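You operate a simulated robot arm through the tools that you are given. There is no shell and no other tool. Be economical: measure what you need, move in short steps, check, and stop when the job is done.

You run a simulated robot arm. Do the job below in one go: nothing can be reset, and whatever is moved stays where it is left.

TASK
Sand the white vent cover's filler flush and wipe off the dust.
Fine: fine block, then the grey cloth; put both back. Set down upright: fine block. What is to be rubbed or washed off counts as gone when no trace of it is left.

It is judged by the outcome, as a careful person would: the job done as asked, and still so three seconds after it is handed in. It fails if anything else is knocked over, pushed out of place, dropped, spilled or broken. Lids that push on must go on centred and level and be pressed home; caps that screw on are set level and turned clockwise until they are tight. Flat cloth is picked up by pressing the open fingertips on it (5 to 10 N) and closing them slowly along it; thin cloth reads only 2 to 8 mm in the jaws.

THE ROBOT
A 6-joint arm with a two-finger parallel gripper, fixed in place. Base frame: the origin is at the foot of the arm, x ahead of it, y to its left, z up; the work surface is at about z = 0.84. Readings come in m, rad, newtons and seconds.
With the tool pointing down near the work surface it reaches from about 0.34 to 0.76 m from the base axis. Its first joint turns from -1.152 to 1.152 rad. Payload 2.45 kg.
Tool frame: the origin (TCP) lies between the finger pads and is the grasp point; the fingertips stand 0.024 m ahead of it; z points along the fingers, y is the line along which they close. The gripper opens to 0.068 m. The fingers are 0.017 m wide and 0.01 m thick; the gripper's body (0.04 by 0.07 m) begins 0.041 m behind the TCP.
Orientation is that of the tool frame in the base frame, as a unit quaternion [x, y, z, w]. With the fingers straight down and closing along the base's y, the tool's x points along the base's -x, its y along +y and its z along -z.

THE INTERFACE
- The arm moves only by the tool play_rows. Its argument "moves" is one flat list of numbers, 7 for each row, row after row: the shift along the base's x, y, z in m, then the turn, a rotation vector about the base's x, y, z in degrees, then the finger opening in m, from 0 to 0.068. In form: [dx, dy, dz, ax, ay, az, claw, dx, dy, dz, ax, ay, az, claw, ...]. A call has 1 to 8 rows; each row is the pose to reach, as a shift and turn from the pose commanded when the call began. Rows are played at 5 a second. More than 0.05 m and 0.15 rad between two rows, or a gripper value outside its range, and nothing of the call is played. Where a pose cannot be reached the arm comes as near as it can. A force on the tool above 40 N (or 10 N above the force at the start of the call, whichever is more), or a blocked arm, ends the call early, and 0.2 s more pass. The fingers move at their own pace (about 0.108 m/s each) and stop on an object; they squeeze with about 31 N. The grip force told is the motor's: it shows also when the fingers shut on nothing. Time passes only in rows, and 0.2 s behind the last, so rows that repeat a pose let the fingers close. The reply holds the time, the measured pose of the TCP, the force on the tool along the base axes, the opening and the grip force, in the units named above and with some noise, with the torque about the TCP (base axes, N m) and any sound that the robot's microphone picked up, and new pictures: "views" is both (left out), scene, wrist or none.
- Cameras (640 x 400 px; columns grow to the right, rows downward): "scene" is fixed at [0.1645, 0.4222, 1.4482]; the picture's right is [-0.64, -0.77, 0.00], its down [-0.56, 0.47, -0.68] and it looks along [0.52, -0.43, -0.73] (base axes); focal length 315 px, centre (320, 200). "wrist" rides on the gripper at [0.084, 0.011, -0.075] in the tool frame; the picture's right is [-0.13, 0.99, 0.00], its down [-0.60, -0.08, -0.79] and it looks along [-0.79, -0.10, 0.61] (tool axes); focal length 251 px, centre (320, 200). There is no depth. A picture from a camera that has moved, and an enlarged one, comes with that camera's place and axes in the base frame and with its lens. The place of the scene camera against the robot may be out by one fixed shift of up to 0.012 m in any direction.
- zoom(camera, box): a new picture of the part [left, top, right, bottom] of that camera's present view, enlarged. The clock stands still meanwhile.
- hand_in(): hands the job in; it is judged then, once.

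Go step by step. Nothing tells you positions but the pictures and the camera data: compare them with the known pose of the tool, close in by small moves and look again before you grip or let go. The budget is 120 turns and 200 pictures, counting those below and the enlarged ones. Unless the task says otherwise, let go and move clear before handing in, and close with one line.

The tools are called after "Request:" by a JSON object that holds its "fn" and its "kwargs". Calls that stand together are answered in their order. play_rows: Moves the arm, as the interface text tells. Its arguments: {"type":"object","properties":{"moves":{"type":"array","items":{"type":"number"}},"views":{"type":"string","enum":["both","scene","wrist","none"]}},"required":["moves"]} The other tools are called the same way: zoom (camera, box) takes an enlarged picture of a part of a camera's view; hand_in () hands the job in.

At the start:

```text
time: 0.0
tool_pos: [0.3892, 0.2071, 1.1248]
tcp_rot: [0.0, 1.0, 0.0, 0.0]
ft_force: [-0.7, 0.5, -0.1]
ft_torque: [0.02, -0.01, 0.02]
grip_width: 0.0683
grasp_force: 0.1
```

scene: 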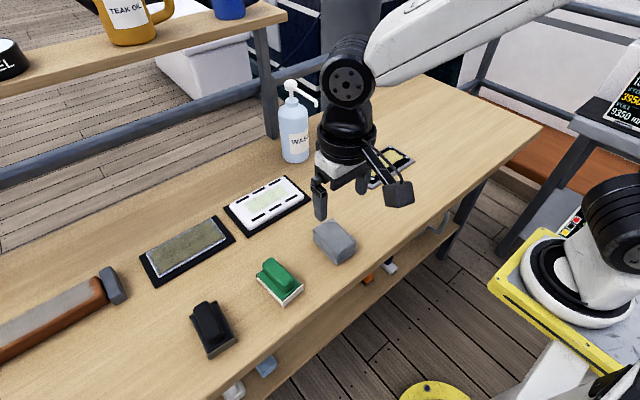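
wrist: 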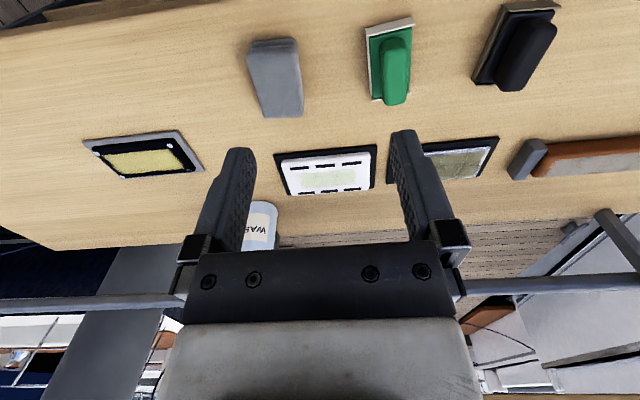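

I see the white vent cover mid-bench, with a green block, a black block and a grey folded cloth. I'll zoom in to see which block is the fine one.

Request:
{"fn": "zoom", "kwargs": {"camera": "scene", "box": [180, 160, 380, 360]}}

Request:
{"fn": "zoom", "kwargs": {"camera": "wrist", "box": [220, 0, 580, 220]}}

```text
2.00 times, centred on (280, 260) of scene
camera zoom: at [0.1645, 0.4222, 1.4482], right [-0.64, -0.77, 0.0], down [-0.56, 0.47, -0.68], along [0.52, -0.43, -0.73], focal length 631 px, centre (400, 80)
```

zoom: 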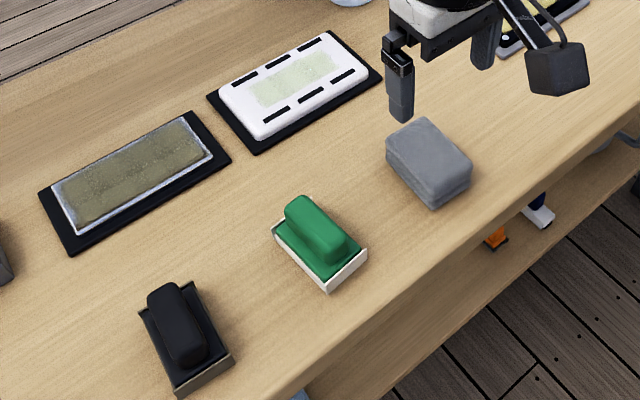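

```text
1.78 times, centred on (400, 110) of wrist
camera zoom: at [0.3051, 0.2176, 1.2001], right [0.13, 0.99, 0.0], down [0.6, -0.08, 0.79], along [0.79, -0.1, -0.61], focal length 447 px, centre (178, 360)
```

zoom: 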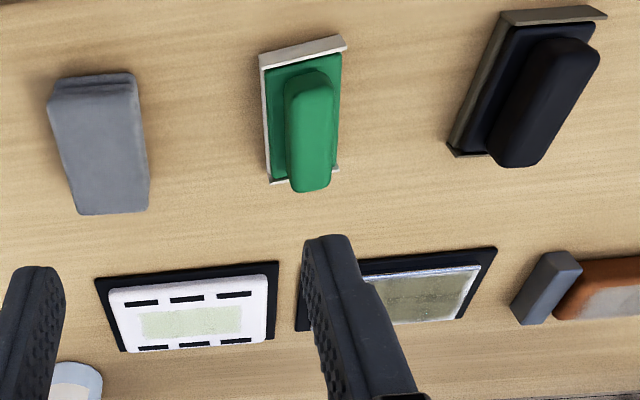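

The green block has pale paper and the black one brown paper. I'll move closer to tell the grits apart.

Request:
{"fn": "play_rows", "kwargs": {"moves": [0, 0.03, -0.03, 0, 0, 0, 0.068, 0, 0.06, -0.06, 0, 0, 0, 0.068, -0.01, 0.09, -0.09, 0, 0, 0, 0.068, -0.02, 0.12, -0.12, 0, 0, 0, 0.068], "views": "wrist"}}

Request:
{"fn": "zoom", "kwargs": {"camera": "wrist", "box": [160, 0, 480, 200]}}

```text
time: 1.0
tool_pos: [0.3689, 0.326, 1.0036]
tcp_rot: [0.001, 1.0, 0.001, 0.001]
ft_force: [-0.7, 0.2, -1.0]
ft_torque: [-0.02, -0.01, 0.01]
grip_width: 0.068
grasp_force: 0.0
camera wrist: at [0.2848, 0.3363, 1.0793], right [0.13, 0.99, 0.0], down [0.6, -0.08, 0.79], along [0.79, -0.1, -0.61], focal length 251 px, centre (320, 200)
```

wrist: 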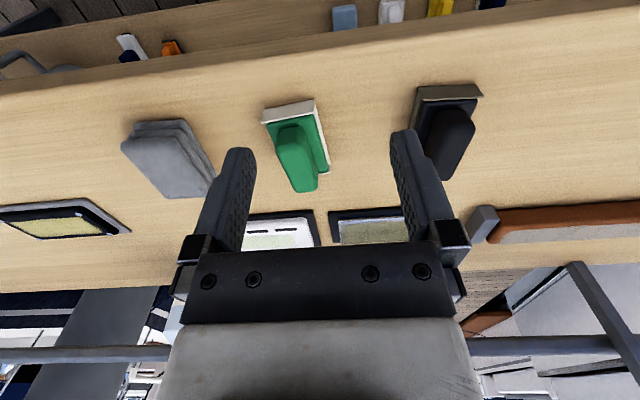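

```text
2.00 times, centred on (320, 100) of wrist
camera zoom: at [0.2848, 0.3363, 1.0793], right [0.13, 0.99, 0.0], down [0.6, -0.08, 0.79], along [0.79, -0.1, -0.61], focal length 503 px, centre (320, 400)
```

zoom: 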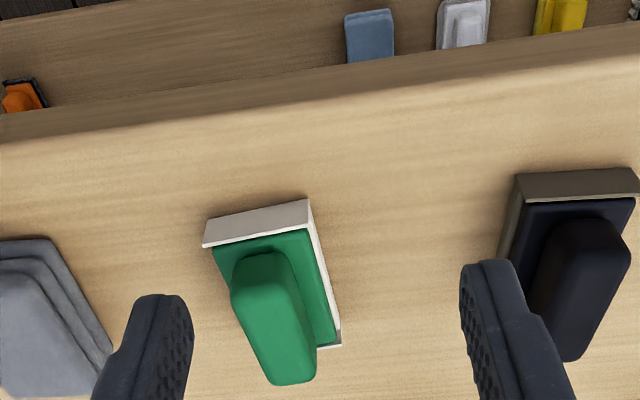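

Zooming in on the paper on each block to compare texture.

Request:
{"fn": "zoom", "kwargs": {"camera": "wrist", "box": [250, 85, 340, 140]}}

Request:
{"fn": "zoom", "kwargs": {"camera": "wrist", "box": [405, 75, 495, 130]}}

Request:
{"fn": "zoom", "kwargs": {"camera": "scene", "box": [180, 170, 310, 250]}}

Request:
{"fn": "zoom", "kwargs": {"camera": "scene", "box": [180, 250, 420, 400]}}

```text
7.11 times, centred on (295, 112) of wrist
camera zoom: at [0.2848, 0.3363, 1.0793], right [0.13, 0.99, 0.0], down [0.6, -0.08, 0.79], along [0.79, -0.1, -0.61], focal length 1788 px, centre (498, 822)
```

zoom: 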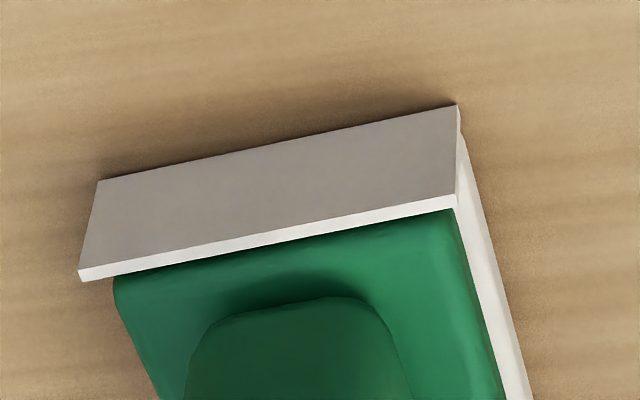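

```text
7.11 times, centred on (450, 102) of wrist
camera zoom: at [0.2848, 0.3363, 1.0793], right [0.13, 0.99, 0.0], down [0.6, -0.08, 0.79], along [0.79, -0.1, -0.61], focal length 1788 px, centre (-604, 893)
```

zoom: 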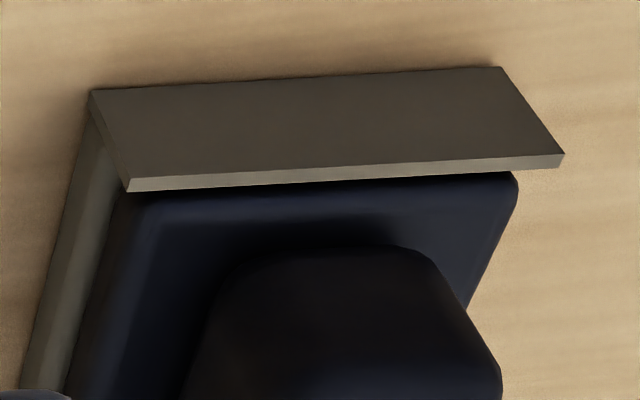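

```text
4.92 times, centred on (245, 210) of scene
camera zoom: at [0.1646, 0.4222, 1.4482], right [-0.64, -0.77, 0.0], down [-0.56, 0.47, -0.68], along [0.52, -0.43, -0.73], focal length 1552 px, centre (689, 151)
```

zoom: 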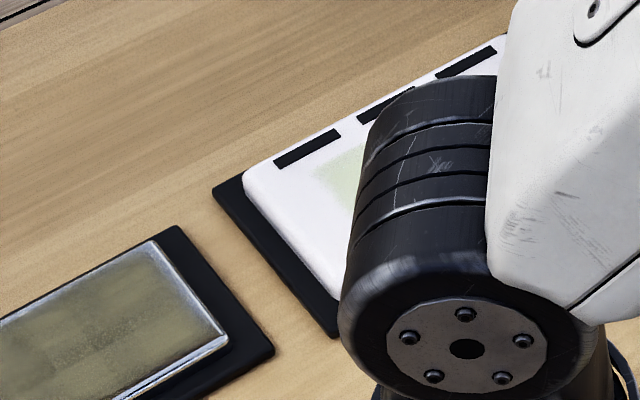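

```text
2.67 times, centred on (300, 325) of scene
camera zoom: at [0.1646, 0.4222, 1.4482], right [-0.64, -0.77, 0.0], down [-0.56, 0.47, -0.68], along [0.52, -0.43, -0.73], focal length 841 px, centre (373, -133)
```

zoom: 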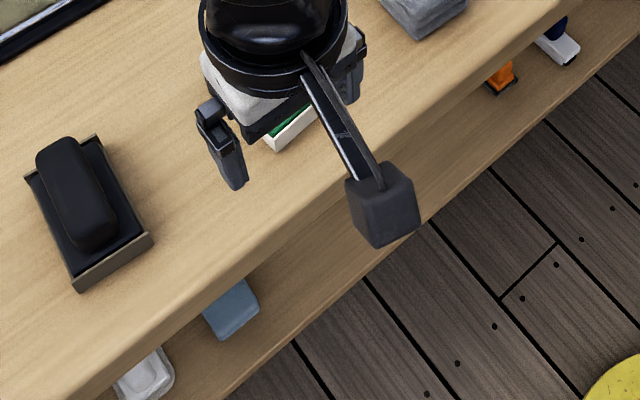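

The green block (pale paper) is the fine one. It's centred near (0.472, 0.29) and turned about 5°, so I'll move over it to check alignment.

Request:
{"fn": "play_rows", "kwargs": {"moves": [0.035, -0.012, -0.015, 0, 0, 2, 0.068, 0.07, -0.024, -0.03, 0, 0, 4, 0.068, 0.103, -0.036, -0.05, 0, 0, 5, 0.068, 0.103, -0.036, -0.05, 0, 0, 5, 0.068]}}

Request:
{"fn": "zoom", "kwargs": {"camera": "wrist", "box": [160, 60, 480, 260]}}

```text
time: 2.0
tool_pos: [0.4728, 0.2894, 0.9549]
tcp_rot: [-0.045, 0.999, 0.001, 0.0]
ft_force: [-0.2, 0.0, -0.3]
ft_torque: [-0.01, 0.02, 0.0]
grip_width: 0.0682
grasp_force: 0.0
camera wrist: at [0.3882, 0.2928, 1.0307], right [0.04, 1.0, 0.0], down [0.61, -0.03, 0.79], along [0.79, -0.03, -0.61], focal length 251 px, centre (320, 200)
```

scene: 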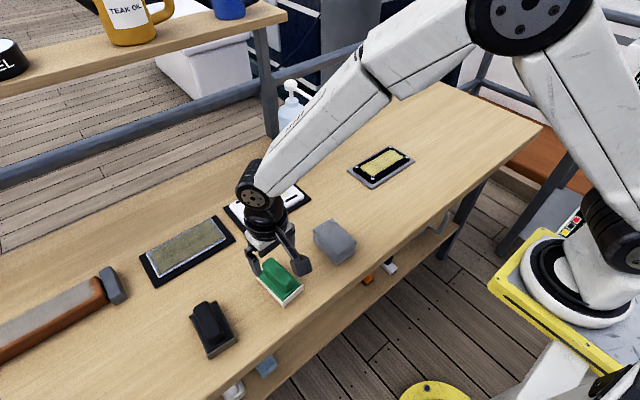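
wrist: 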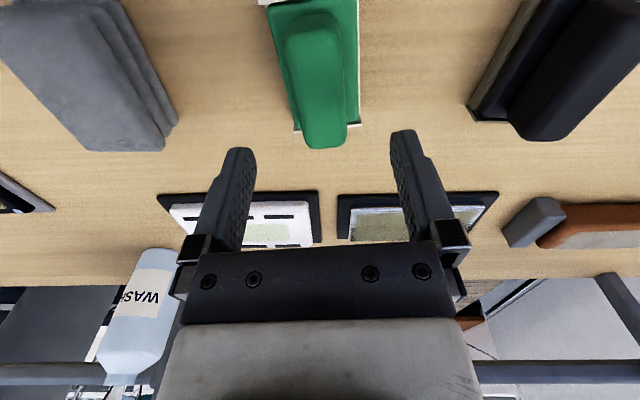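

```text
2.00 times, centred on (320, 160) of wrist
camera zoom: at [0.3882, 0.2928, 1.0307], right [0.04, 1.0, 0.0], down [0.61, -0.03, 0.79], along [0.79, -0.03, -0.61], focal length 503 px, centre (320, 280)
```

zoom: 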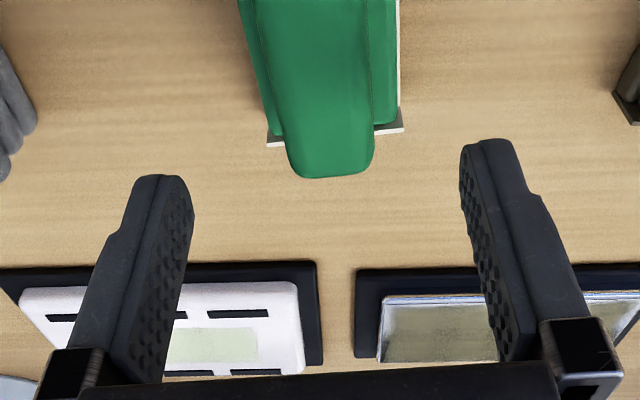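

The handle is lined up between the fingers. I'll lower onto it in small steps.

Request:
{"fn": "play_rows", "kwargs": {"moves": [-0.003, 0, -0.02, 0, 0, 0, 0.068, -0.003, 0, -0.04, 0, 0, 0, 0.068, -0.003, 0, -0.055, 0, 0, 0, 0.068, -0.003, 0, -0.062, 0, 0, 0, 0.068, -0.003, 0, -0.062, 0, 0, 0, 0.068]}}

Request:
{"fn": "zoom", "kwargs": {"camera": "scene", "box": [220, 220, 340, 320]}}

```text
time: 3.2
tool_pos: [0.469, 0.291, 0.8925]
tcp_rot: [-0.043, 0.999, 0.0, 0.0]
ft_force: [0.0, -0.2, 0.4]
ft_torque: [0.0, -0.03, 0.01]
grip_width: 0.0679
grasp_force: 0.0
camera wrist: at [0.3842, 0.2934, 0.9679], right [0.04, 1.0, 0.0], down [0.61, -0.03, 0.79], along [0.79, -0.03, -0.61], focal length 251 px, centre (320, 200)
```

scene: 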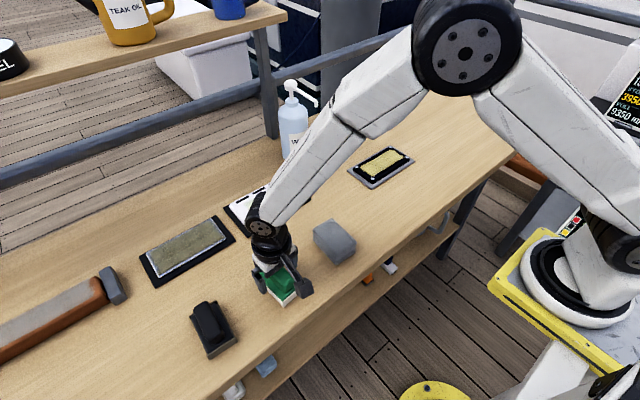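
wrist: 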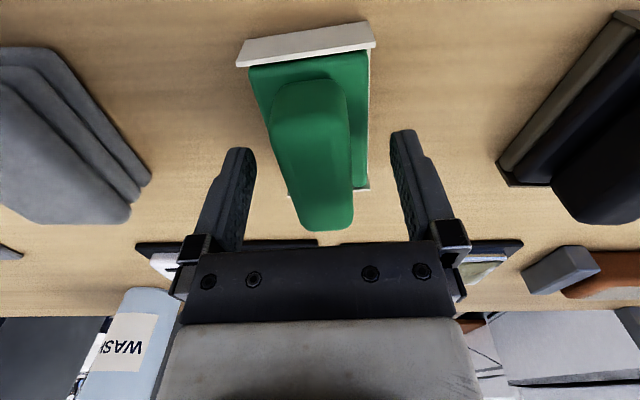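

```text
4.00 times, centred on (280, 270) of scene
camera zoom: at [0.1645, 0.4222, 1.4482], right [-0.64, -0.77, 0.0], down [-0.56, 0.47, -0.68], along [0.52, -0.43, -0.73], focal length 1261 px, centre (480, -80)
```

zoom: 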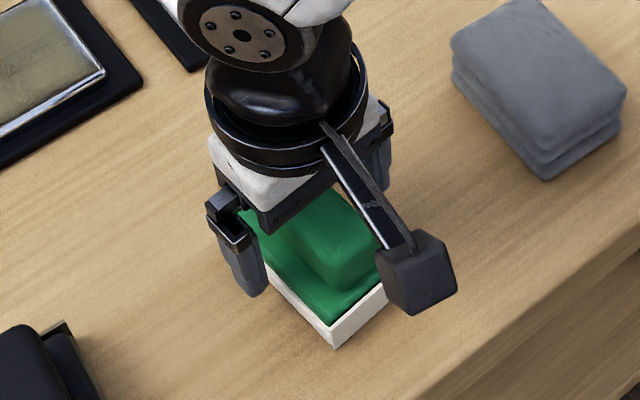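

Fingertips are beside the handle and above the block's base plate. Closing slowly.

Request:
{"fn": "play_rows", "kwargs": {"moves": [0, 0, 0, 0, 0, 0, 0.05, 0, 0, 0, 0, 0, 0, 0.03, 0, 0, 0, 0, 0, 0, 0.015, 0, 0, 0, 0, 0, 0, 0.0, 0, 0, 0, 0, 0, 0, 0.0]}}

```text
time: 4.4
tool_pos: [0.468, 0.2899, 0.8917]
tcp_rot: [-0.044, 0.999, 0.001, 0.0]
ft_force: [-0.4, 0.0, 0.5]
ft_torque: [0.02, 0.0, 0.02]
grip_width: 0.0296
grasp_force: 31.4
camera wrist: at [0.3842, 0.2933, 0.968], right [0.04, 1.0, 0.0], down [0.61, -0.03, 0.79], along [0.79, -0.03, -0.61], focal length 251 px, centre (320, 200)
```

scene: 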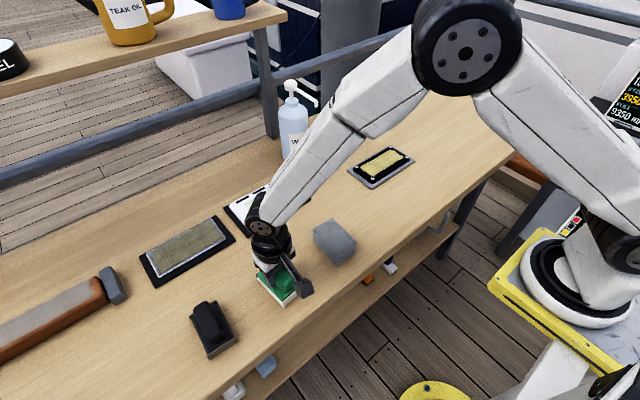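
wrist: 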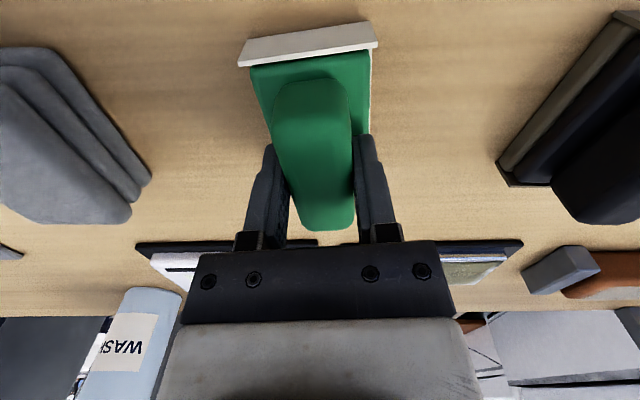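

The handle is held at 0.0296 m. The filler patch is about 0.042 × 0.118 m, centred near (0.689, 0.184), so I'll lift and carry the block above it.

Request:
{"fn": "play_rows", "kwargs": {"moves": [0, 0, 0.04, 0, 0, 0, 0.0, 0, 0, 0.08, 0, 0, 0, 0.0, 0.04, -0.02, 0.08, 0, 0, -1, 0.0, 0.08, -0.04, 0.08, 0, 0, -2, 0.0, 0.12, -0.06, 0.08, 0, 0, -3, 0.0, 0.16, -0.08, 0.08, 0, 0, -4, 0.0, 0.2, -0.1, 0.08, 0, 0, -5, 0, 0.221, -0.106, 0.08, 0, 0, -5, 0]}}

Request:
{"fn": "zoom", "kwargs": {"camera": "wrist", "box": [160, 60, 480, 260]}}

Request:
{"fn": "zoom", "kwargs": {"camera": "scene", "box": [200, 140, 360, 240]}}

```text
time: 6.2
tool_pos: [0.6911, 0.1833, 0.9721]
tcp_rot: [0.0, 1.0, 0.0, 0.0]
ft_force: [-0.8, 0.4, -1.1]
ft_torque: [-0.05, -0.03, 0.01]
grip_width: 0.0294
grasp_force: 31.1
camera wrist: at [0.6074, 0.1951, 1.0481], right [0.13, 0.99, 0.0], down [0.6, -0.08, 0.79], along [0.79, -0.1, -0.61], focal length 251 px, centre (320, 200)
```

scene: 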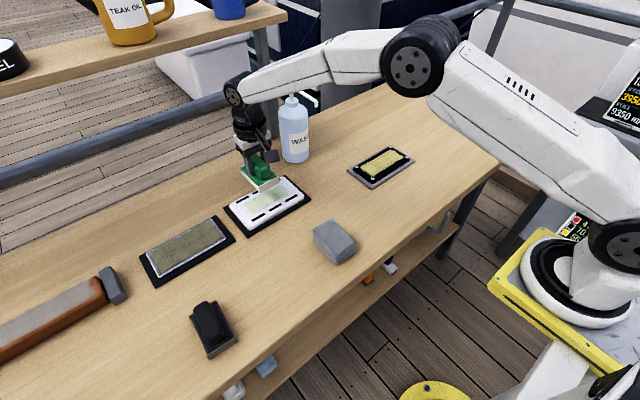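
wrist: 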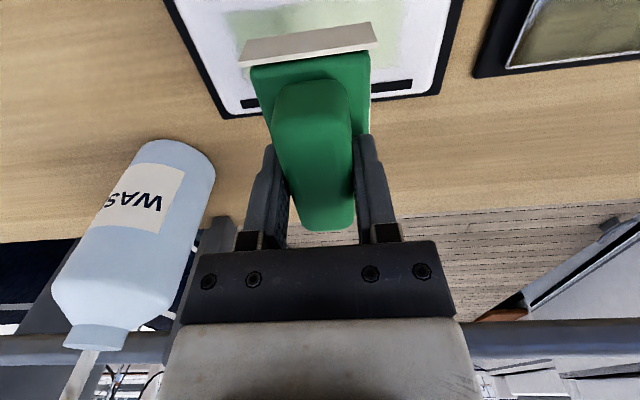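

```text
2.00 times, centred on (320, 160) of wrist
camera zoom: at [0.6074, 0.1951, 1.0481], right [0.13, 0.99, 0.0], down [0.6, -0.08, 0.79], along [0.79, -0.1, -0.61], focal length 503 px, centre (320, 280)
```

zoom: 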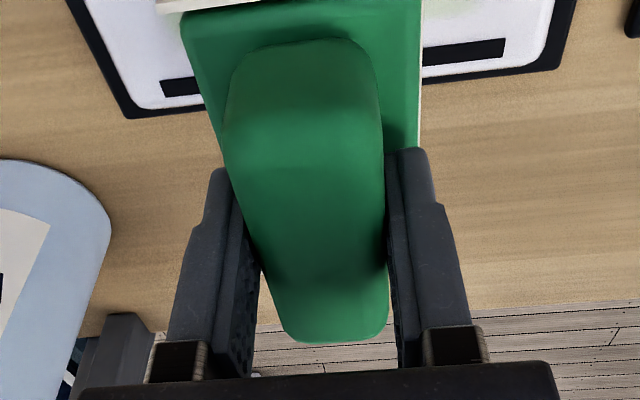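

```text
4.00 times, centred on (280, 190) of scene
camera zoom: at [0.1646, 0.4222, 1.4482], right [-0.64, -0.77, 0.0], down [-0.56, 0.47, -0.68], along [0.52, -0.43, -0.73], focal length 1261 px, centre (480, 240)
```

zoom: 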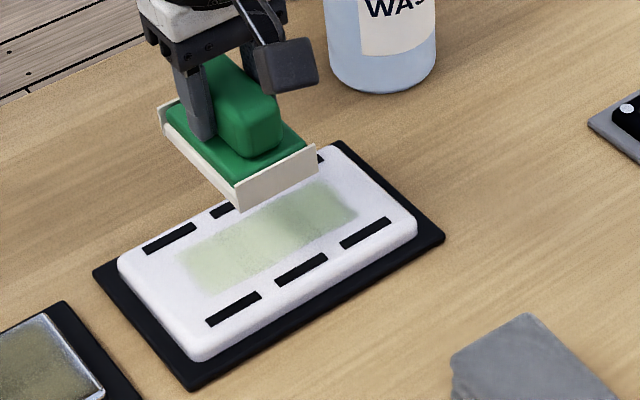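

Block is over the plate. The patch centre is nearer (0.680, 0.183) once plate height is allowed for, so I'll shift slightly and lower gently to contact.

Request:
{"fn": "play_rows", "kwargs": {"moves": [-0.01, 0, -0.02, 0, 0, 0, 0, -0.01, 0, -0.04, 0, 0, 0, 0, -0.01, 0, -0.05, 0, 0, 0, 0, -0.01, 0, -0.055, 0, 0, 0, 0, -0.01, 0, -0.059, 0, 0, 0, 0, -0.01, 0, -0.062, 0, 0, 0, 0], "views": "scene"}}

Request:
{"fn": "zoom", "kwargs": {"camera": "scene", "box": [200, 140, 360, 240]}}

```text
time: 7.6
tool_pos: [0.6792, 0.1852, 0.914]
tcp_rot: [0.0, 1.0, 0.001, 0.002]
ft_force: [-10.6, -3.8, 25.9]
ft_torque: [-0.16, 0.79, 0.04]
grip_width: 0.0292
grasp_force: 31.4
```

scene: 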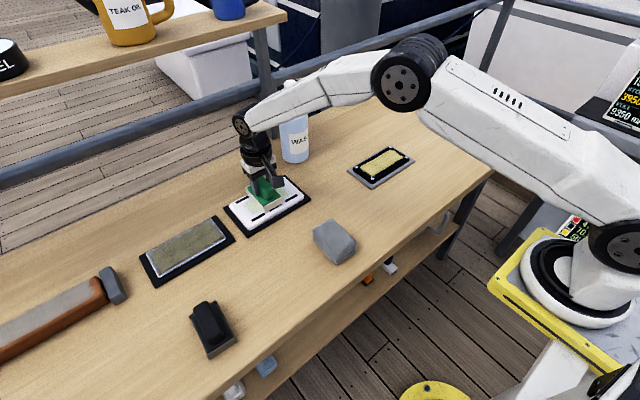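

```text
4.00 times, centred on (280, 190) of scene
camera zoom: at [0.1637, 0.422, 1.4484], right [-0.64, -0.77, 0.0], down [-0.56, 0.47, -0.68], along [0.52, -0.43, -0.73], focal length 1261 px, centre (480, 240)
```

zoom: 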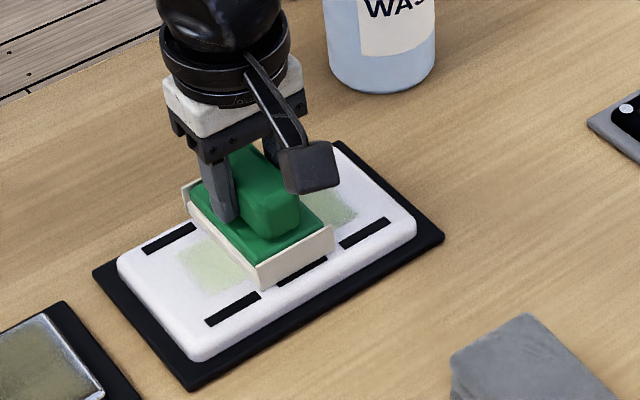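

In contact, with 26 N down. I'll ease off a couple of millimetres and check the force before stroking.

Request:
{"fn": "play_rows", "kwargs": {"moves": [0, 0, 0.002, 0, 0, 0, 0, 0, 0, 0.002, 0, 0, 0, 0], "views": "none"}}

```text
time: 8.2
tool_pos: [0.6804, 0.1849, 0.9147]
tcp_rot: [0.0, 1.0, 0.001, 0.002]
ft_force: [-6.5, 0.6, 23.0]
ft_torque: [0.01, 0.16, -0.01]
grip_width: 0.0293
grasp_force: 30.9
```

Request:
{"fn": "play_rows", "kwargs": {"moves": [0, 0, 0.002, 0, 0, 0, 0, 0, 0, 0.003, 0, 0, 0, 0], "views": "none"}}

```text
time: 8.8
tool_pos: [0.6794, 0.1853, 0.914]
tcp_rot: [-0.001, 1.0, 0.0, -0.001]
ft_force: [3.8, 2.6, 3.7]
ft_torque: [0.16, -0.4, 0.09]
grip_width: 0.0293
grasp_force: 31.2
```

Light contact now, about 4 N. I'll press 1 mm more and do one trial stroke along y.

Request:
{"fn": "play_rows", "kwargs": {"moves": [0, 0, -0.001, 0, 0, 0, 0, 0, 0.02, -0.001, 0, 0, 0, 0, 0, 0.04, -0.001, 0, 0, 0, 0, 0, 0.02, -0.001, 0, 0, 0, 0, 0, 0.0, -0.001, 0, 0, 0, 0, 0, -0.02, -0.001, 0, 0, 0, 0, 0, -0.04, -0.001, 0, 0, 0, 0], "views": "scene"}}

Request:
{"fn": "zoom", "kwargs": {"camera": "scene", "box": [200, 140, 360, 240]}}

```text
time: 10.4
tool_pos: [0.6798, 0.144, 0.9137]
tcp_rot: [0.0, 1.0, 0.0, 0.0]
ft_force: [-0.8, 4.3, 6.1]
ft_torque: [0.14, -0.22, 0.12]
grip_width: 0.0295
grasp_force: 30.8
```

scene: 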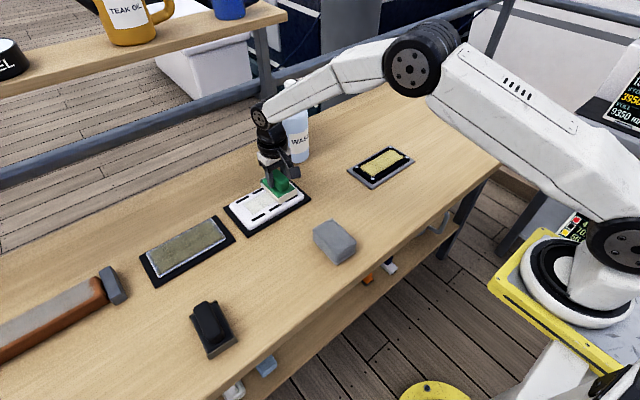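

```text
4.00 times, centred on (280, 190) of scene
camera zoom: at [0.1643, 0.4223, 1.4482], right [-0.64, -0.77, 0.0], down [-0.56, 0.47, -0.68], along [0.52, -0.43, -0.73], focal length 1261 px, centre (480, 240)
```

zoom: 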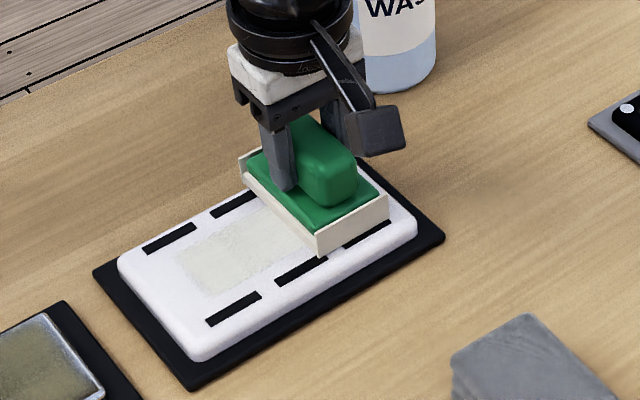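

The sanding works: the green is turning into pale dust and the plate isn't moving. I'll keep stroking.

Request:
{"fn": "play_rows", "kwargs": {"moves": [0, -0.012, 0, 0, 0, 0, 0, 0, 0.02, 0, 0, 0, 0, 0, 0, 0.05, 0, 0, 0, 0, 0, 0, 0.08, 0, 0, 0, 0, 0, 0, 0.094, 0, 0, 0, 0, 0, 0, 0.06, 0, 0, 0, 0, 0, 0, 0.025, 0, 0, 0, 0, 0, 0, -0.012, 0, 0, 0, 0, 0], "views": "none"}}

Request:
{"fn": "play_rows", "kwargs": {"moves": [0, 0.03, 0, 0, 0, 0, 0, 0, 0.06, 0, 0, 0, 0, 0, 0, 0.09, 0, 0, 0, 0, 0, 0, 0.106, 0, 0, 0, 0, 0, 0, 0.08, 0, 0, 0, 0, 0, 0, 0.05, 0, 0, 0, 0, 0, 0, 0.02, 0, 0, 0, 0, 0, 0, 0, 0, 0, 0, 0, 0], "views": "none"}}

Request:
{"fn": "zoom", "kwargs": {"camera": "scene", "box": [200, 140, 360, 240]}}

```text
time: 12.2
tool_pos: [0.6808, 0.1325, 0.9169]
tcp_rot: [-0.001, 1.0, 0.0, -0.001]
ft_force: [-0.3, -0.2, -0.5]
ft_torque: [-0.01, -0.01, 0.0]
grip_width: 0.0292
grasp_force: 31.0
```

```text
time: 14.0
tool_pos: [0.6792, 0.1325, 0.9132]
tcp_rot: [0.0, 1.0, 0.0, 0.0]
ft_force: [-0.6, 1.4, 0.6]
ft_torque: [0.02, 0.04, -0.01]
grip_width: 0.0294
grasp_force: 30.9
```

```text
4.00 times, centred on (280, 190) of scene
camera zoom: at [0.1645, 0.4222, 1.4482], right [-0.64, -0.77, 0.0], down [-0.56, 0.47, -0.68], along [0.52, -0.43, -0.73], focal length 1261 px, centre (480, 240)
```

zoom: 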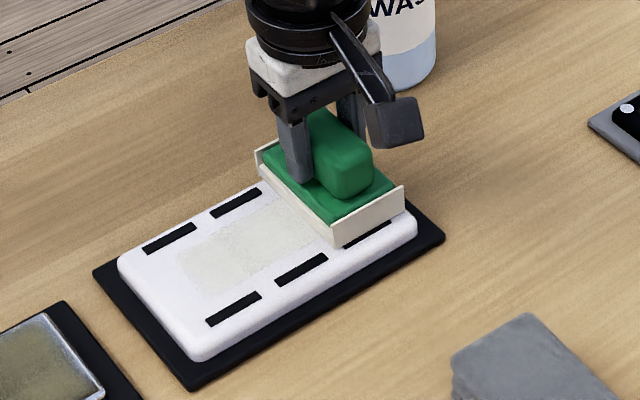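

Contact became too light, so I'll press 2 mm lower and do more strokes.

Request:
{"fn": "play_rows", "kwargs": {"moves": [0, 0.0, -0.002, 0, 0, 0, 0, 0, 0.03, -0.002, 0, 0, 0, 0, 0, 0.06, -0.002, 0, 0, 0, 0, 0, 0.09, -0.002, 0, 0, 0, 0, 0, 0.106, -0.002, 0, 0, 0, 0, 0, 0.08, -0.002, 0, 0, 0, 0, 0, 0.05, -0.002, 0, 0, 0, 0, 0, 0.02, -0.002, 0, 0, 0, 0], "views": "none"}}

Request:
{"fn": "play_rows", "kwargs": {"moves": [0, -0.02, 0, 0, 0, 0, 0, 0, 0.01, 0, 0, 0, 0, 0, 0, 0.04, 0, 0, 0, 0, 0, 0, 0.07, 0, 0, 0, 0, 0, 0, 0.087, 0, 0, 0, 0, 0, 0, 0.06, 0, 0, 0, 0, 0, 0, 0.03, 0, 0, 0, 0, 0, 0, 0, 0, 0, 0, 0, 0], "views": "none"}}

Request:
{"fn": "play_rows", "kwargs": {"moves": [0, -0.02, 0, 0, 0, 0, 0, 0, 0.01, 0, 0, 0, 0, 0, 0, 0.04, 0, 0, 0, 0, 0, 0, 0.07, 0, 0, 0, 0, 0, 0, 0.087, 0, 0, 0, 0, 0, 0, 0.06, 0, 0, 0, 0, 0, 0, 0.03, 0, 0, 0, 0, 0, 0, -0.02, 0, 0, 0, 0, 0], "views": "none"}}

Request:
{"fn": "zoom", "kwargs": {"camera": "scene", "box": [200, 140, 360, 240]}}

```text
time: 15.8
tool_pos: [0.6811, 0.1546, 0.9135]
tcp_rot: [0.0, 1.0, 0.0, 0.004]
ft_force: [1.1, 17.2, 21.3]
ft_torque: [0.45, 0.1, -0.11]
grip_width: 0.0293
grasp_force: 30.9
```

```text
time: 17.6
tool_pos: [0.6813, 0.1559, 0.9143]
tcp_rot: [0.0, 1.0, 0.002, 0.004]
ft_force: [0.3, 17.9, 23.4]
ft_torque: [0.48, 0.3, -0.13]
grip_width: 0.0293
grasp_force: 31.5
```

```text
time: 19.4
tool_pos: [0.6823, 0.1385, 0.9133]
tcp_rot: [0.0, 1.0, 0.001, 0.002]
ft_force: [0.4, 14.9, 20.7]
ft_torque: [0.36, 0.36, -0.29]
grip_width: 0.0295
grasp_force: 30.9
```

```text
4.00 times, centred on (280, 190) of scene
camera zoom: at [0.164, 0.4226, 1.4482], right [-0.64, -0.77, 0.0], down [-0.56, 0.47, -0.68], along [0.52, -0.43, -0.73], focal length 1261 px, centre (480, 240)
```

zoom: 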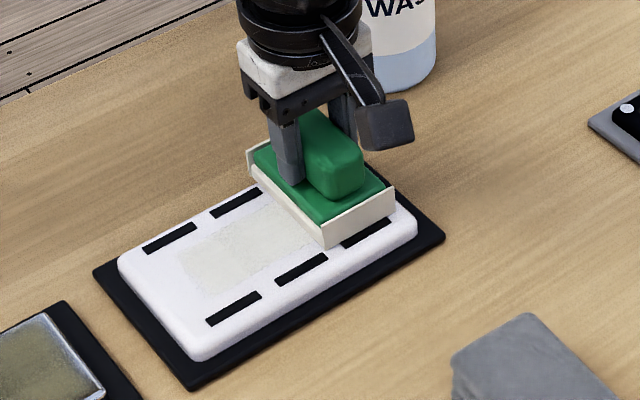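

The patch looks unchanged at 20 N, so what remains is probably dust. I'll lift off and back away to inspect.

Request:
{"fn": "play_rows", "kwargs": {"moves": [0, 0, 0.03, 0, 0, 0, 0, 0, 0, 0.06, 0, 0, 0, 0, -0.04, 0.02, 0.07, 0, 0, 0, 0, -0.08, 0.05, 0.07, 0, 0, 0, 0, -0.12, 0.075, 0.07, 0, 0, 0, 0, -0.16, 0.1, 0.07, 0, 0, 2, 0, -0.19, 0.13, 0.07, 0, 0, 4, 0, -0.213, 0.152, 0.07, 0, 0, 5, 0], "views": "wrist"}}

Request:
{"fn": "zoom", "kwargs": {"camera": "scene", "box": [220, 165, 316, 245]}}

Request:
{"fn": "zoom", "kwargs": {"camera": "wrist", "box": [120, 150, 280, 250]}}

```text
time: 21.2
tool_pos: [0.4653, 0.2884, 0.9841]
tcp_rot: [-0.043, 0.999, 0.001, 0.0]
ft_force: [0.4, 0.8, -0.8]
ft_torque: [0.01, 0.01, -0.01]
grip_width: 0.0296
grasp_force: 30.9
camera wrist: at [0.3817, 0.291, 1.0587], right [0.04, 1.0, 0.0], down [0.61, -0.03, 0.79], along [0.79, -0.03, -0.61], focal length 251 px, centre (320, 200)
```

wrist: 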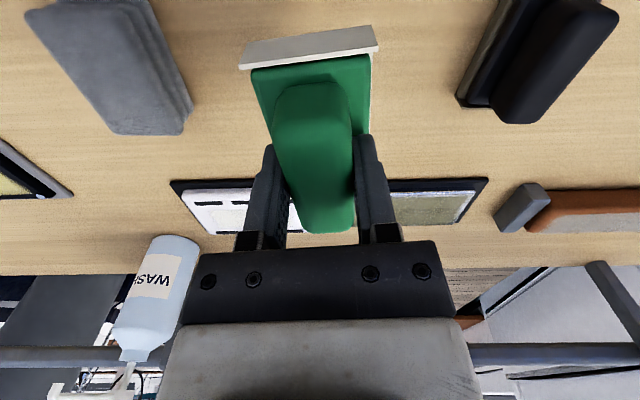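

```text
5.00 times, centred on (268, 205) of scene
camera zoom: at [0.1645, 0.4222, 1.4482], right [-0.64, -0.77, 0.0], down [-0.56, 0.47, -0.68], along [0.52, -0.43, -0.73], focal length 1577 px, centre (580, 175)
```

zoom: 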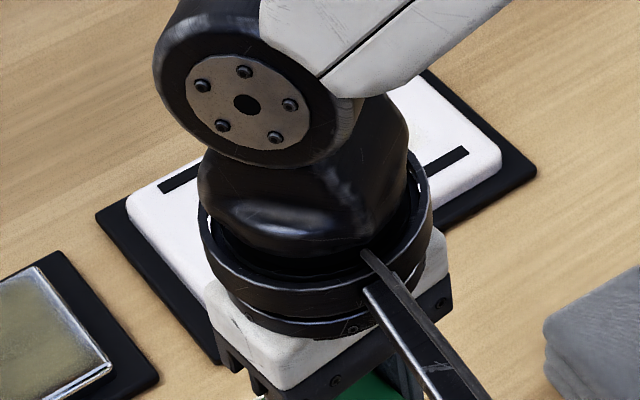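

```text
4.00 times, centred on (200, 200) of wrist
camera zoom: at [0.3817, 0.291, 1.0587], right [0.04, 1.0, 0.0], down [0.61, -0.03, 0.79], along [0.79, -0.03, -0.61], focal length 1006 px, centre (800, 200)
```

zoom: 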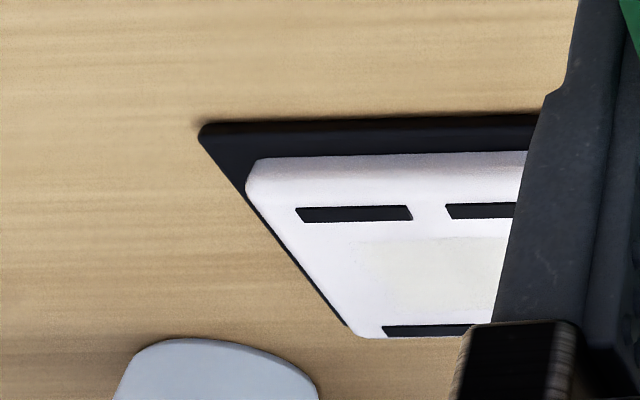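

The arm blocks the view. I'll sidestep at height to see the whole patch.

Request:
{"fn": "play_rows", "kwargs": {"moves": [0, 0.04, 0.02, 0, 0, 0, 0, 0, 0.08, 0.03, 0, 0, 0, 0, 0, 0.12, 0.03, 0, 0, 0, 0, 0, 0.12, 0.03, 0, 0, 0, 0], "views": "none"}}

Request:
{"fn": "zoom", "kwargs": {"camera": "scene", "box": [220, 165, 316, 245]}}

Request:
{"fn": "zoom", "kwargs": {"camera": "wrist", "box": [60, 130, 220, 230]}}

```text
time: 22.2
tool_pos: [0.4678, 0.4053, 1.0117]
tcp_rot: [-0.044, 0.999, 0.0, 0.001]
ft_force: [0.4, 0.4, -1.1]
ft_torque: [-0.01, -0.02, 0.02]
grip_width: 0.0296
grasp_force: 30.8
```

```text
5.00 times, centred on (268, 205) of scene
camera zoom: at [0.1645, 0.4222, 1.4482], right [-0.64, -0.77, 0.0], down [-0.56, 0.47, -0.68], along [0.52, -0.43, -0.73], focal length 1577 px, centre (580, 175)
```

zoom: 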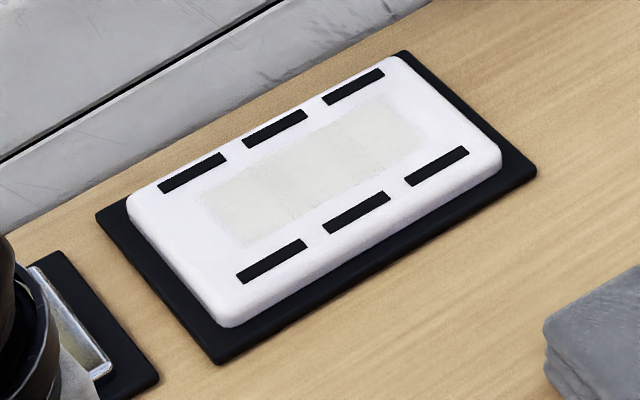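

```text
4.00 times, centred on (140, 180) of wrist
camera zoom: at [0.3827, 0.4094, 1.0872], right [0.04, 1.0, 0.0], down [0.61, -0.03, 0.79], along [0.79, -0.03, -0.61], focal length 1006 px, centre (1040, 280)
```

zoom: 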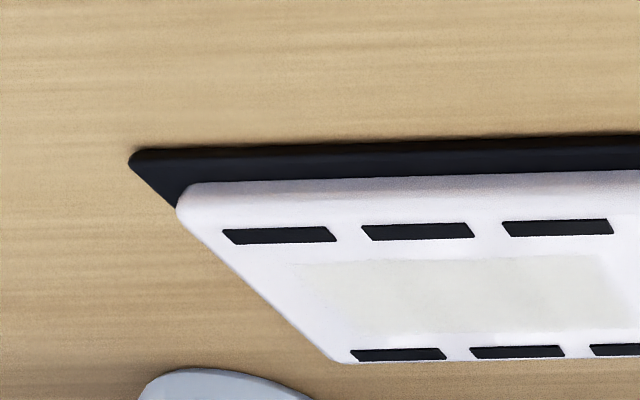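

The green filler is entirely gone and only even dust remains. I'll return the block to its spot at (0.469, 0.290).

Request:
{"fn": "play_rows", "kwargs": {"moves": [0, -0.04, -0.01, 0, 0, 0, 0, 0, -0.08, -0.02, 0, 0, 0, 0, 0.001, -0.115, -0.04, 0, 0, 0, 0, 0.001, -0.115, -0.08, 0, 0, 0, 0, 0.001, -0.115, -0.105, 0, 0, 0, 0, 0.001, -0.115, -0.113, 0, 0, 0, 0, 0.001, -0.115, -0.116, 0, 0, 0, 0], "views": "both"}}

```text
time: 23.8
tool_pos: [0.4669, 0.2895, 0.8965]
tcp_rot: [-0.044, 0.999, 0.0, 0.0]
ft_force: [-0.2, 0.3, -1.1]
ft_torque: [-0.04, -0.03, -0.03]
grip_width: 0.0294
grasp_force: 30.9
camera wrist: at [0.383, 0.2931, 0.9715], right [0.04, 1.0, 0.0], down [0.61, -0.03, 0.79], along [0.79, -0.03, -0.61], focal length 251 px, centre (320, 200)
```

scene: 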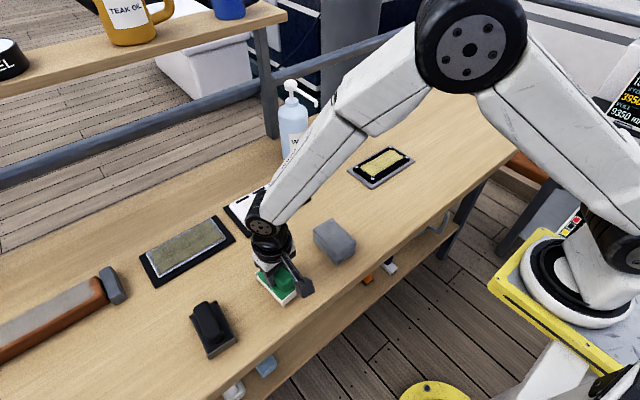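
wrist: 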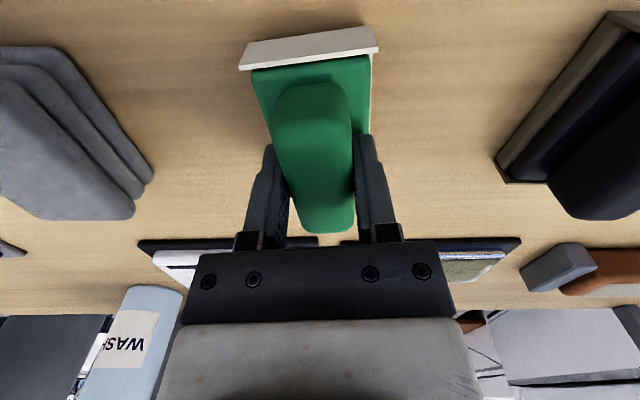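

Request:
{"fn": "play_rows", "kwargs": {"moves": [0.001, 0, -0.002, 0, 0, 0, 0, 0.001, 0, -0.004, 0, 0, 0, 0, 0.001, 0, -0.005, 0, 0, 0, 0], "views": "none"}}

```text
time: 24.6
tool_pos: [0.4684, 0.2901, 0.8918]
tcp_rot: [-0.044, 0.999, 0.001, 0.0]
ft_force: [-2.5, -0.2, 2.2]
ft_torque: [0.01, -0.06, 0.01]
grip_width: 0.0292
grasp_force: 30.8
```

The block touches down at its original height. I'll open and rise clear.

Request:
{"fn": "play_rows", "kwargs": {"moves": [0, 0, 0, 0, 0, 0, 0.02, 0, 0, 0, 0, 0, 0, 0.045, 0, 0, 0, 0, 0, 0, 0.068, 0, 0, 0, 0, 0, 0, 0.068, 0, 0, 0.04, 0, 0, 0, 0.068, 0, 0, 0.08, 0, 0, 0, 0.068, -0.03, -0.03, 0.1, 0, 0, -3, 0.068, -0.06, -0.06, 0.11, 0, 0, -5, 0.068]}}

Request:
{"fn": "zoom", "kwargs": {"camera": "wrist", "box": [160, 0, 480, 200]}}

Request:
{"fn": "zoom", "kwargs": {"camera": "scene", "box": [240, 190, 400, 310]}}

```text
time: 26.4
tool_pos: [0.4078, 0.227, 1.0002]
tcp_rot: [0.0, 1.0, 0.0, -0.001]
ft_force: [0.6, 0.2, 0.2]
ft_torque: [0.03, -0.03, -0.03]
grip_width: 0.0679
grasp_force: 0.1
camera wrist: at [0.3233, 0.2372, 1.0753], right [0.13, 0.99, 0.0], down [0.6, -0.08, 0.79], along [0.79, -0.1, -0.61], focal length 251 px, centre (320, 200)
```

scene: 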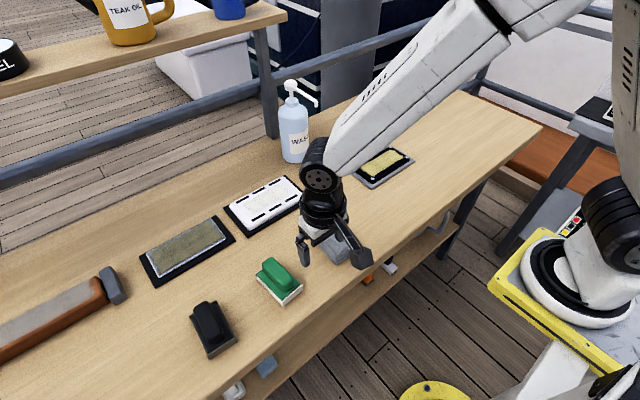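
wrist: 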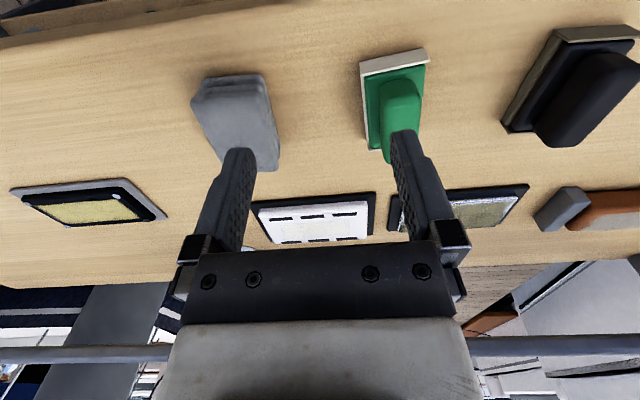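

```text
2.00 times, centred on (320, 100) of wrist
camera zoom: at [0.3233, 0.2372, 1.0753], right [0.13, 0.99, 0.0], down [0.6, -0.08, 0.79], along [0.79, -0.1, -0.61], focal length 503 px, centre (320, 400)
```

zoom: 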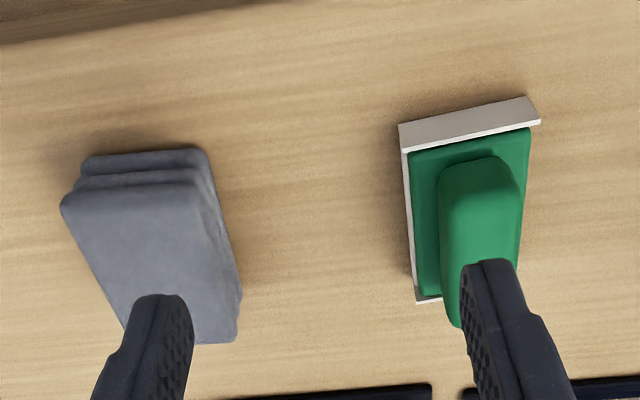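

```text
3.33 times, centred on (320, 250) of scene
camera zoom: at [0.1645, 0.4222, 1.4482], right [-0.64, -0.77, 0.0], down [-0.56, 0.47, -0.68], along [0.52, -0.43, -0.73], focal length 1051 px, centre (320, 33)
```

zoom: 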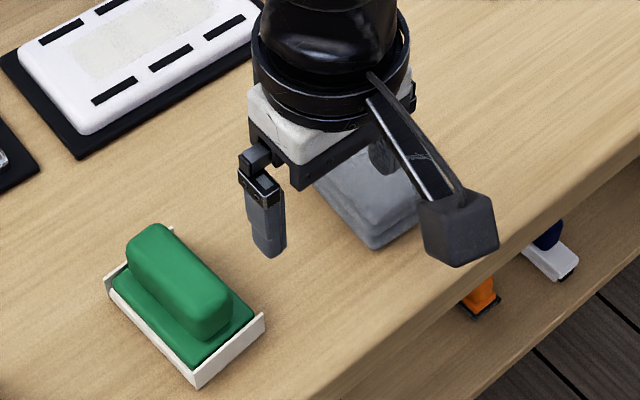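

The block is back upright in its place. The grey cloth is a folded pad about 0.056 m wide and 0.033 m high near (0.478, 0.138), turned about −5°, so I'll move above it.

Request:
{"fn": "play_rows", "kwargs": {"moves": [0.025, -0.03, 0, 0, 0, -2, 0.068, 0.05, -0.06, -0.02, 0, 0, -4, 0.068, 0.07, -0.089, -0.04, 0, 0, -5, 0.068, 0.07, -0.089, -0.04, 0, 0, -5, 0.068]}}

Request:
{"fn": "zoom", "kwargs": {"camera": "scene", "box": [280, 190, 400, 280]}}

```text
time: 27.4
tool_pos: [0.4806, 0.139, 0.9605]
tcp_rot: [0.044, 0.999, 0.0, 0.0]
ft_force: [0.6, -0.6, 0.0]
ft_torque: [0.0, -0.01, 0.01]
grip_width: 0.0679
grasp_force: 0.1
camera wrist: at [0.3976, 0.1558, 1.0355], right [0.22, 0.98, 0.0], down [0.59, -0.13, 0.79], along [0.77, -0.17, -0.61], focal length 251 px, centre (320, 200)
```

scene: 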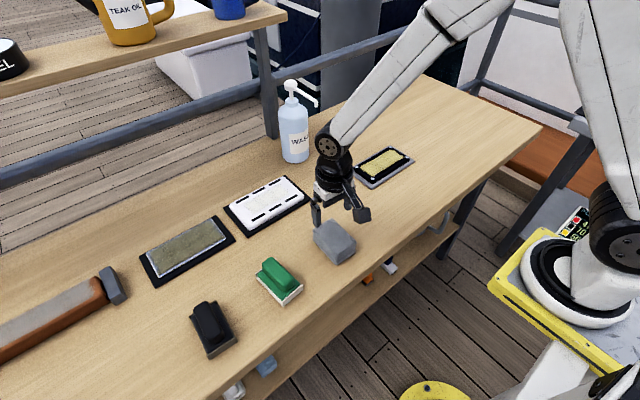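
wrist: 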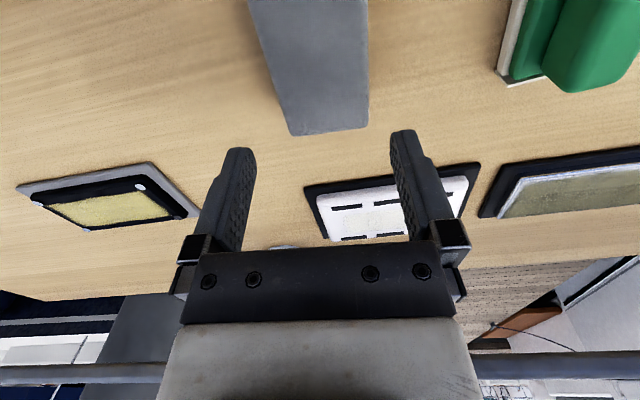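

```text
4.44 times, centred on (340, 235) of scene
camera zoom: at [0.1646, 0.4222, 1.4482], right [-0.64, -0.77, 0.0], down [-0.56, 0.47, -0.68], along [0.52, -0.43, -0.73], focal length 1402 px, centre (231, 44)
```

zoom: 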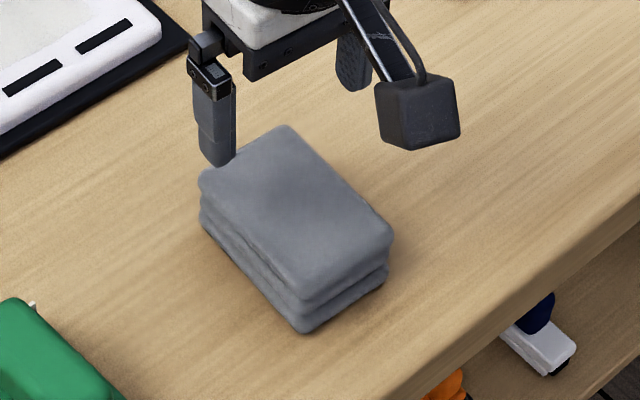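

The pad is about 0.06 m wide and the fingers straddle it with roughly 4 mm each side. I'll lower to just above its top and check.

Request:
{"fn": "play_rows", "kwargs": {"moves": [-0.006, -0.0005, -0.03, 0, 0, 0, 0.068, -0.006, -0.0005, -0.058, 0, 0, 0, 0.068, -0.006, -0.0005, -0.058, 0, 0, 0, 0.068]}}

Request:
{"fn": "zoom", "kwargs": {"camera": "wrist", "box": [200, 0, 440, 200]}}

Request:
{"fn": "zoom", "kwargs": {"camera": "scene", "box": [280, 190, 400, 280]}}

```text
time: 28.2
tool_pos: [0.4725, 0.14, 0.9022]
tcp_rot: [0.043, 0.999, 0.0, 0.0]
ft_force: [-0.2, 0.5, -1.4]
ft_torque: [-0.02, -0.03, -0.04]
grip_width: 0.0676
grasp_force: 0.0
camera wrist: at [0.3912, 0.1577, 0.979], right [0.21, 0.98, 0.0], down [0.59, -0.13, 0.79], along [0.77, -0.17, -0.61], focal length 251 px, centre (320, 200)
```

scene: 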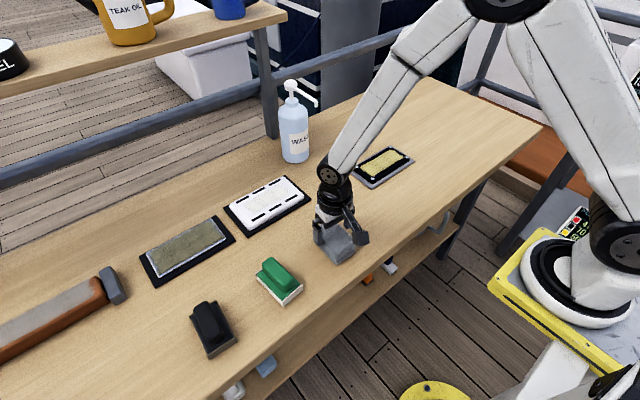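
wrist: 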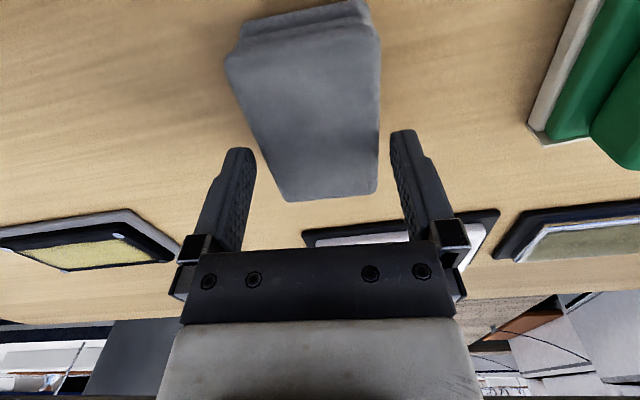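

```text
2.00 times, centred on (320, 100) of wrist
camera zoom: at [0.3912, 0.1577, 0.979], right [0.21, 0.98, 0.0], down [0.59, -0.13, 0.79], along [0.77, -0.17, -0.61], focal length 503 px, centre (320, 400)
```

zoom: 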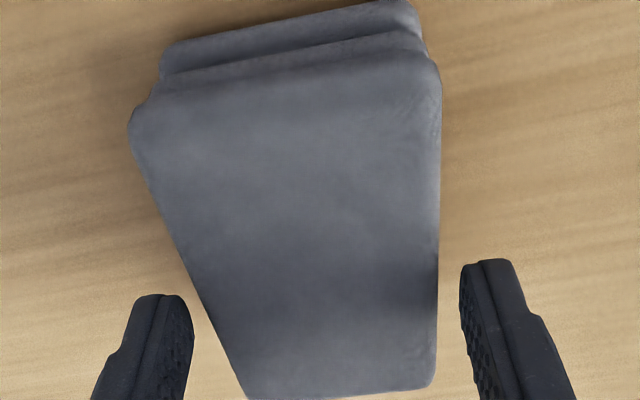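

```text
4.44 times, centred on (340, 235) of scene
camera zoom: at [0.1645, 0.4222, 1.4482], right [-0.64, -0.77, 0.0], down [-0.56, 0.47, -0.68], along [0.52, -0.43, -0.73], focal length 1402 px, centre (231, 44)
```

zoom: 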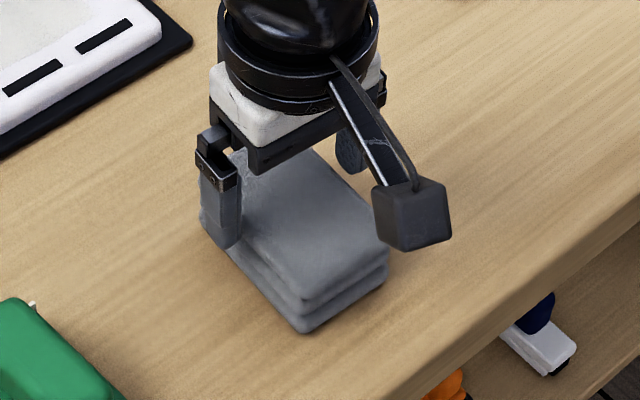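

The right gap is slightly larger than the left, so I'll nudge −1.5 mm in y and turn 1°. Then I'll lower around the pad.

Request:
{"fn": "play_rows", "kwargs": {"moves": [0, -0.0015, 0, 0, 0, 1, 0.068, 0, -0.0015, -0.008, 0, 0, 1, 0.068, 0, -0.0015, -0.016, 0, 0, 1, 0.068, 0, -0.0015, -0.022, 0, 0, 1, 0.068, 0, -0.0015, -0.022, 0, 0, 1, 0.068]}}

```text
time: 29.4
tool_pos: [0.4738, 0.1393, 0.8823]
tcp_rot: [0.035, 0.999, 0.0, 0.0]
ft_force: [0.3, 0.1, -0.7]
ft_torque: [-0.01, -0.02, 0.01]
grip_width: 0.0681
grasp_force: 0.0
camera wrist: at [0.3906, 0.1554, 0.9578], right [0.2, 0.98, 0.0], down [0.6, -0.12, 0.79], along [0.78, -0.16, -0.61], focal length 251 px, centre (320, 200)
```

scene: 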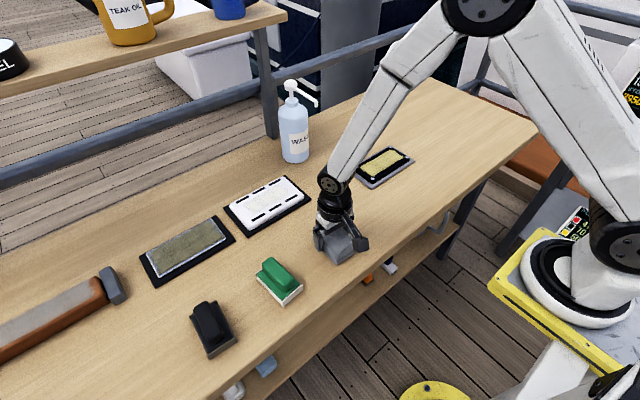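
wrist: 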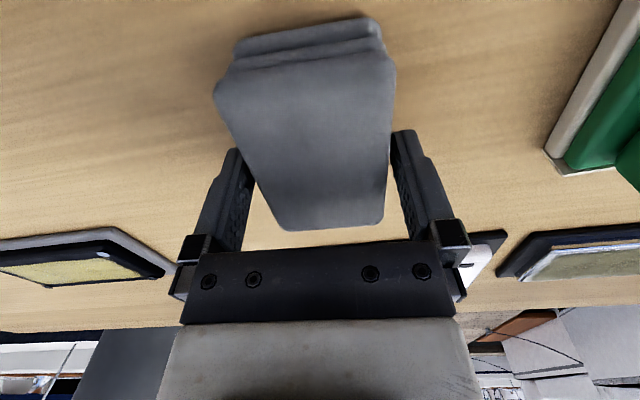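

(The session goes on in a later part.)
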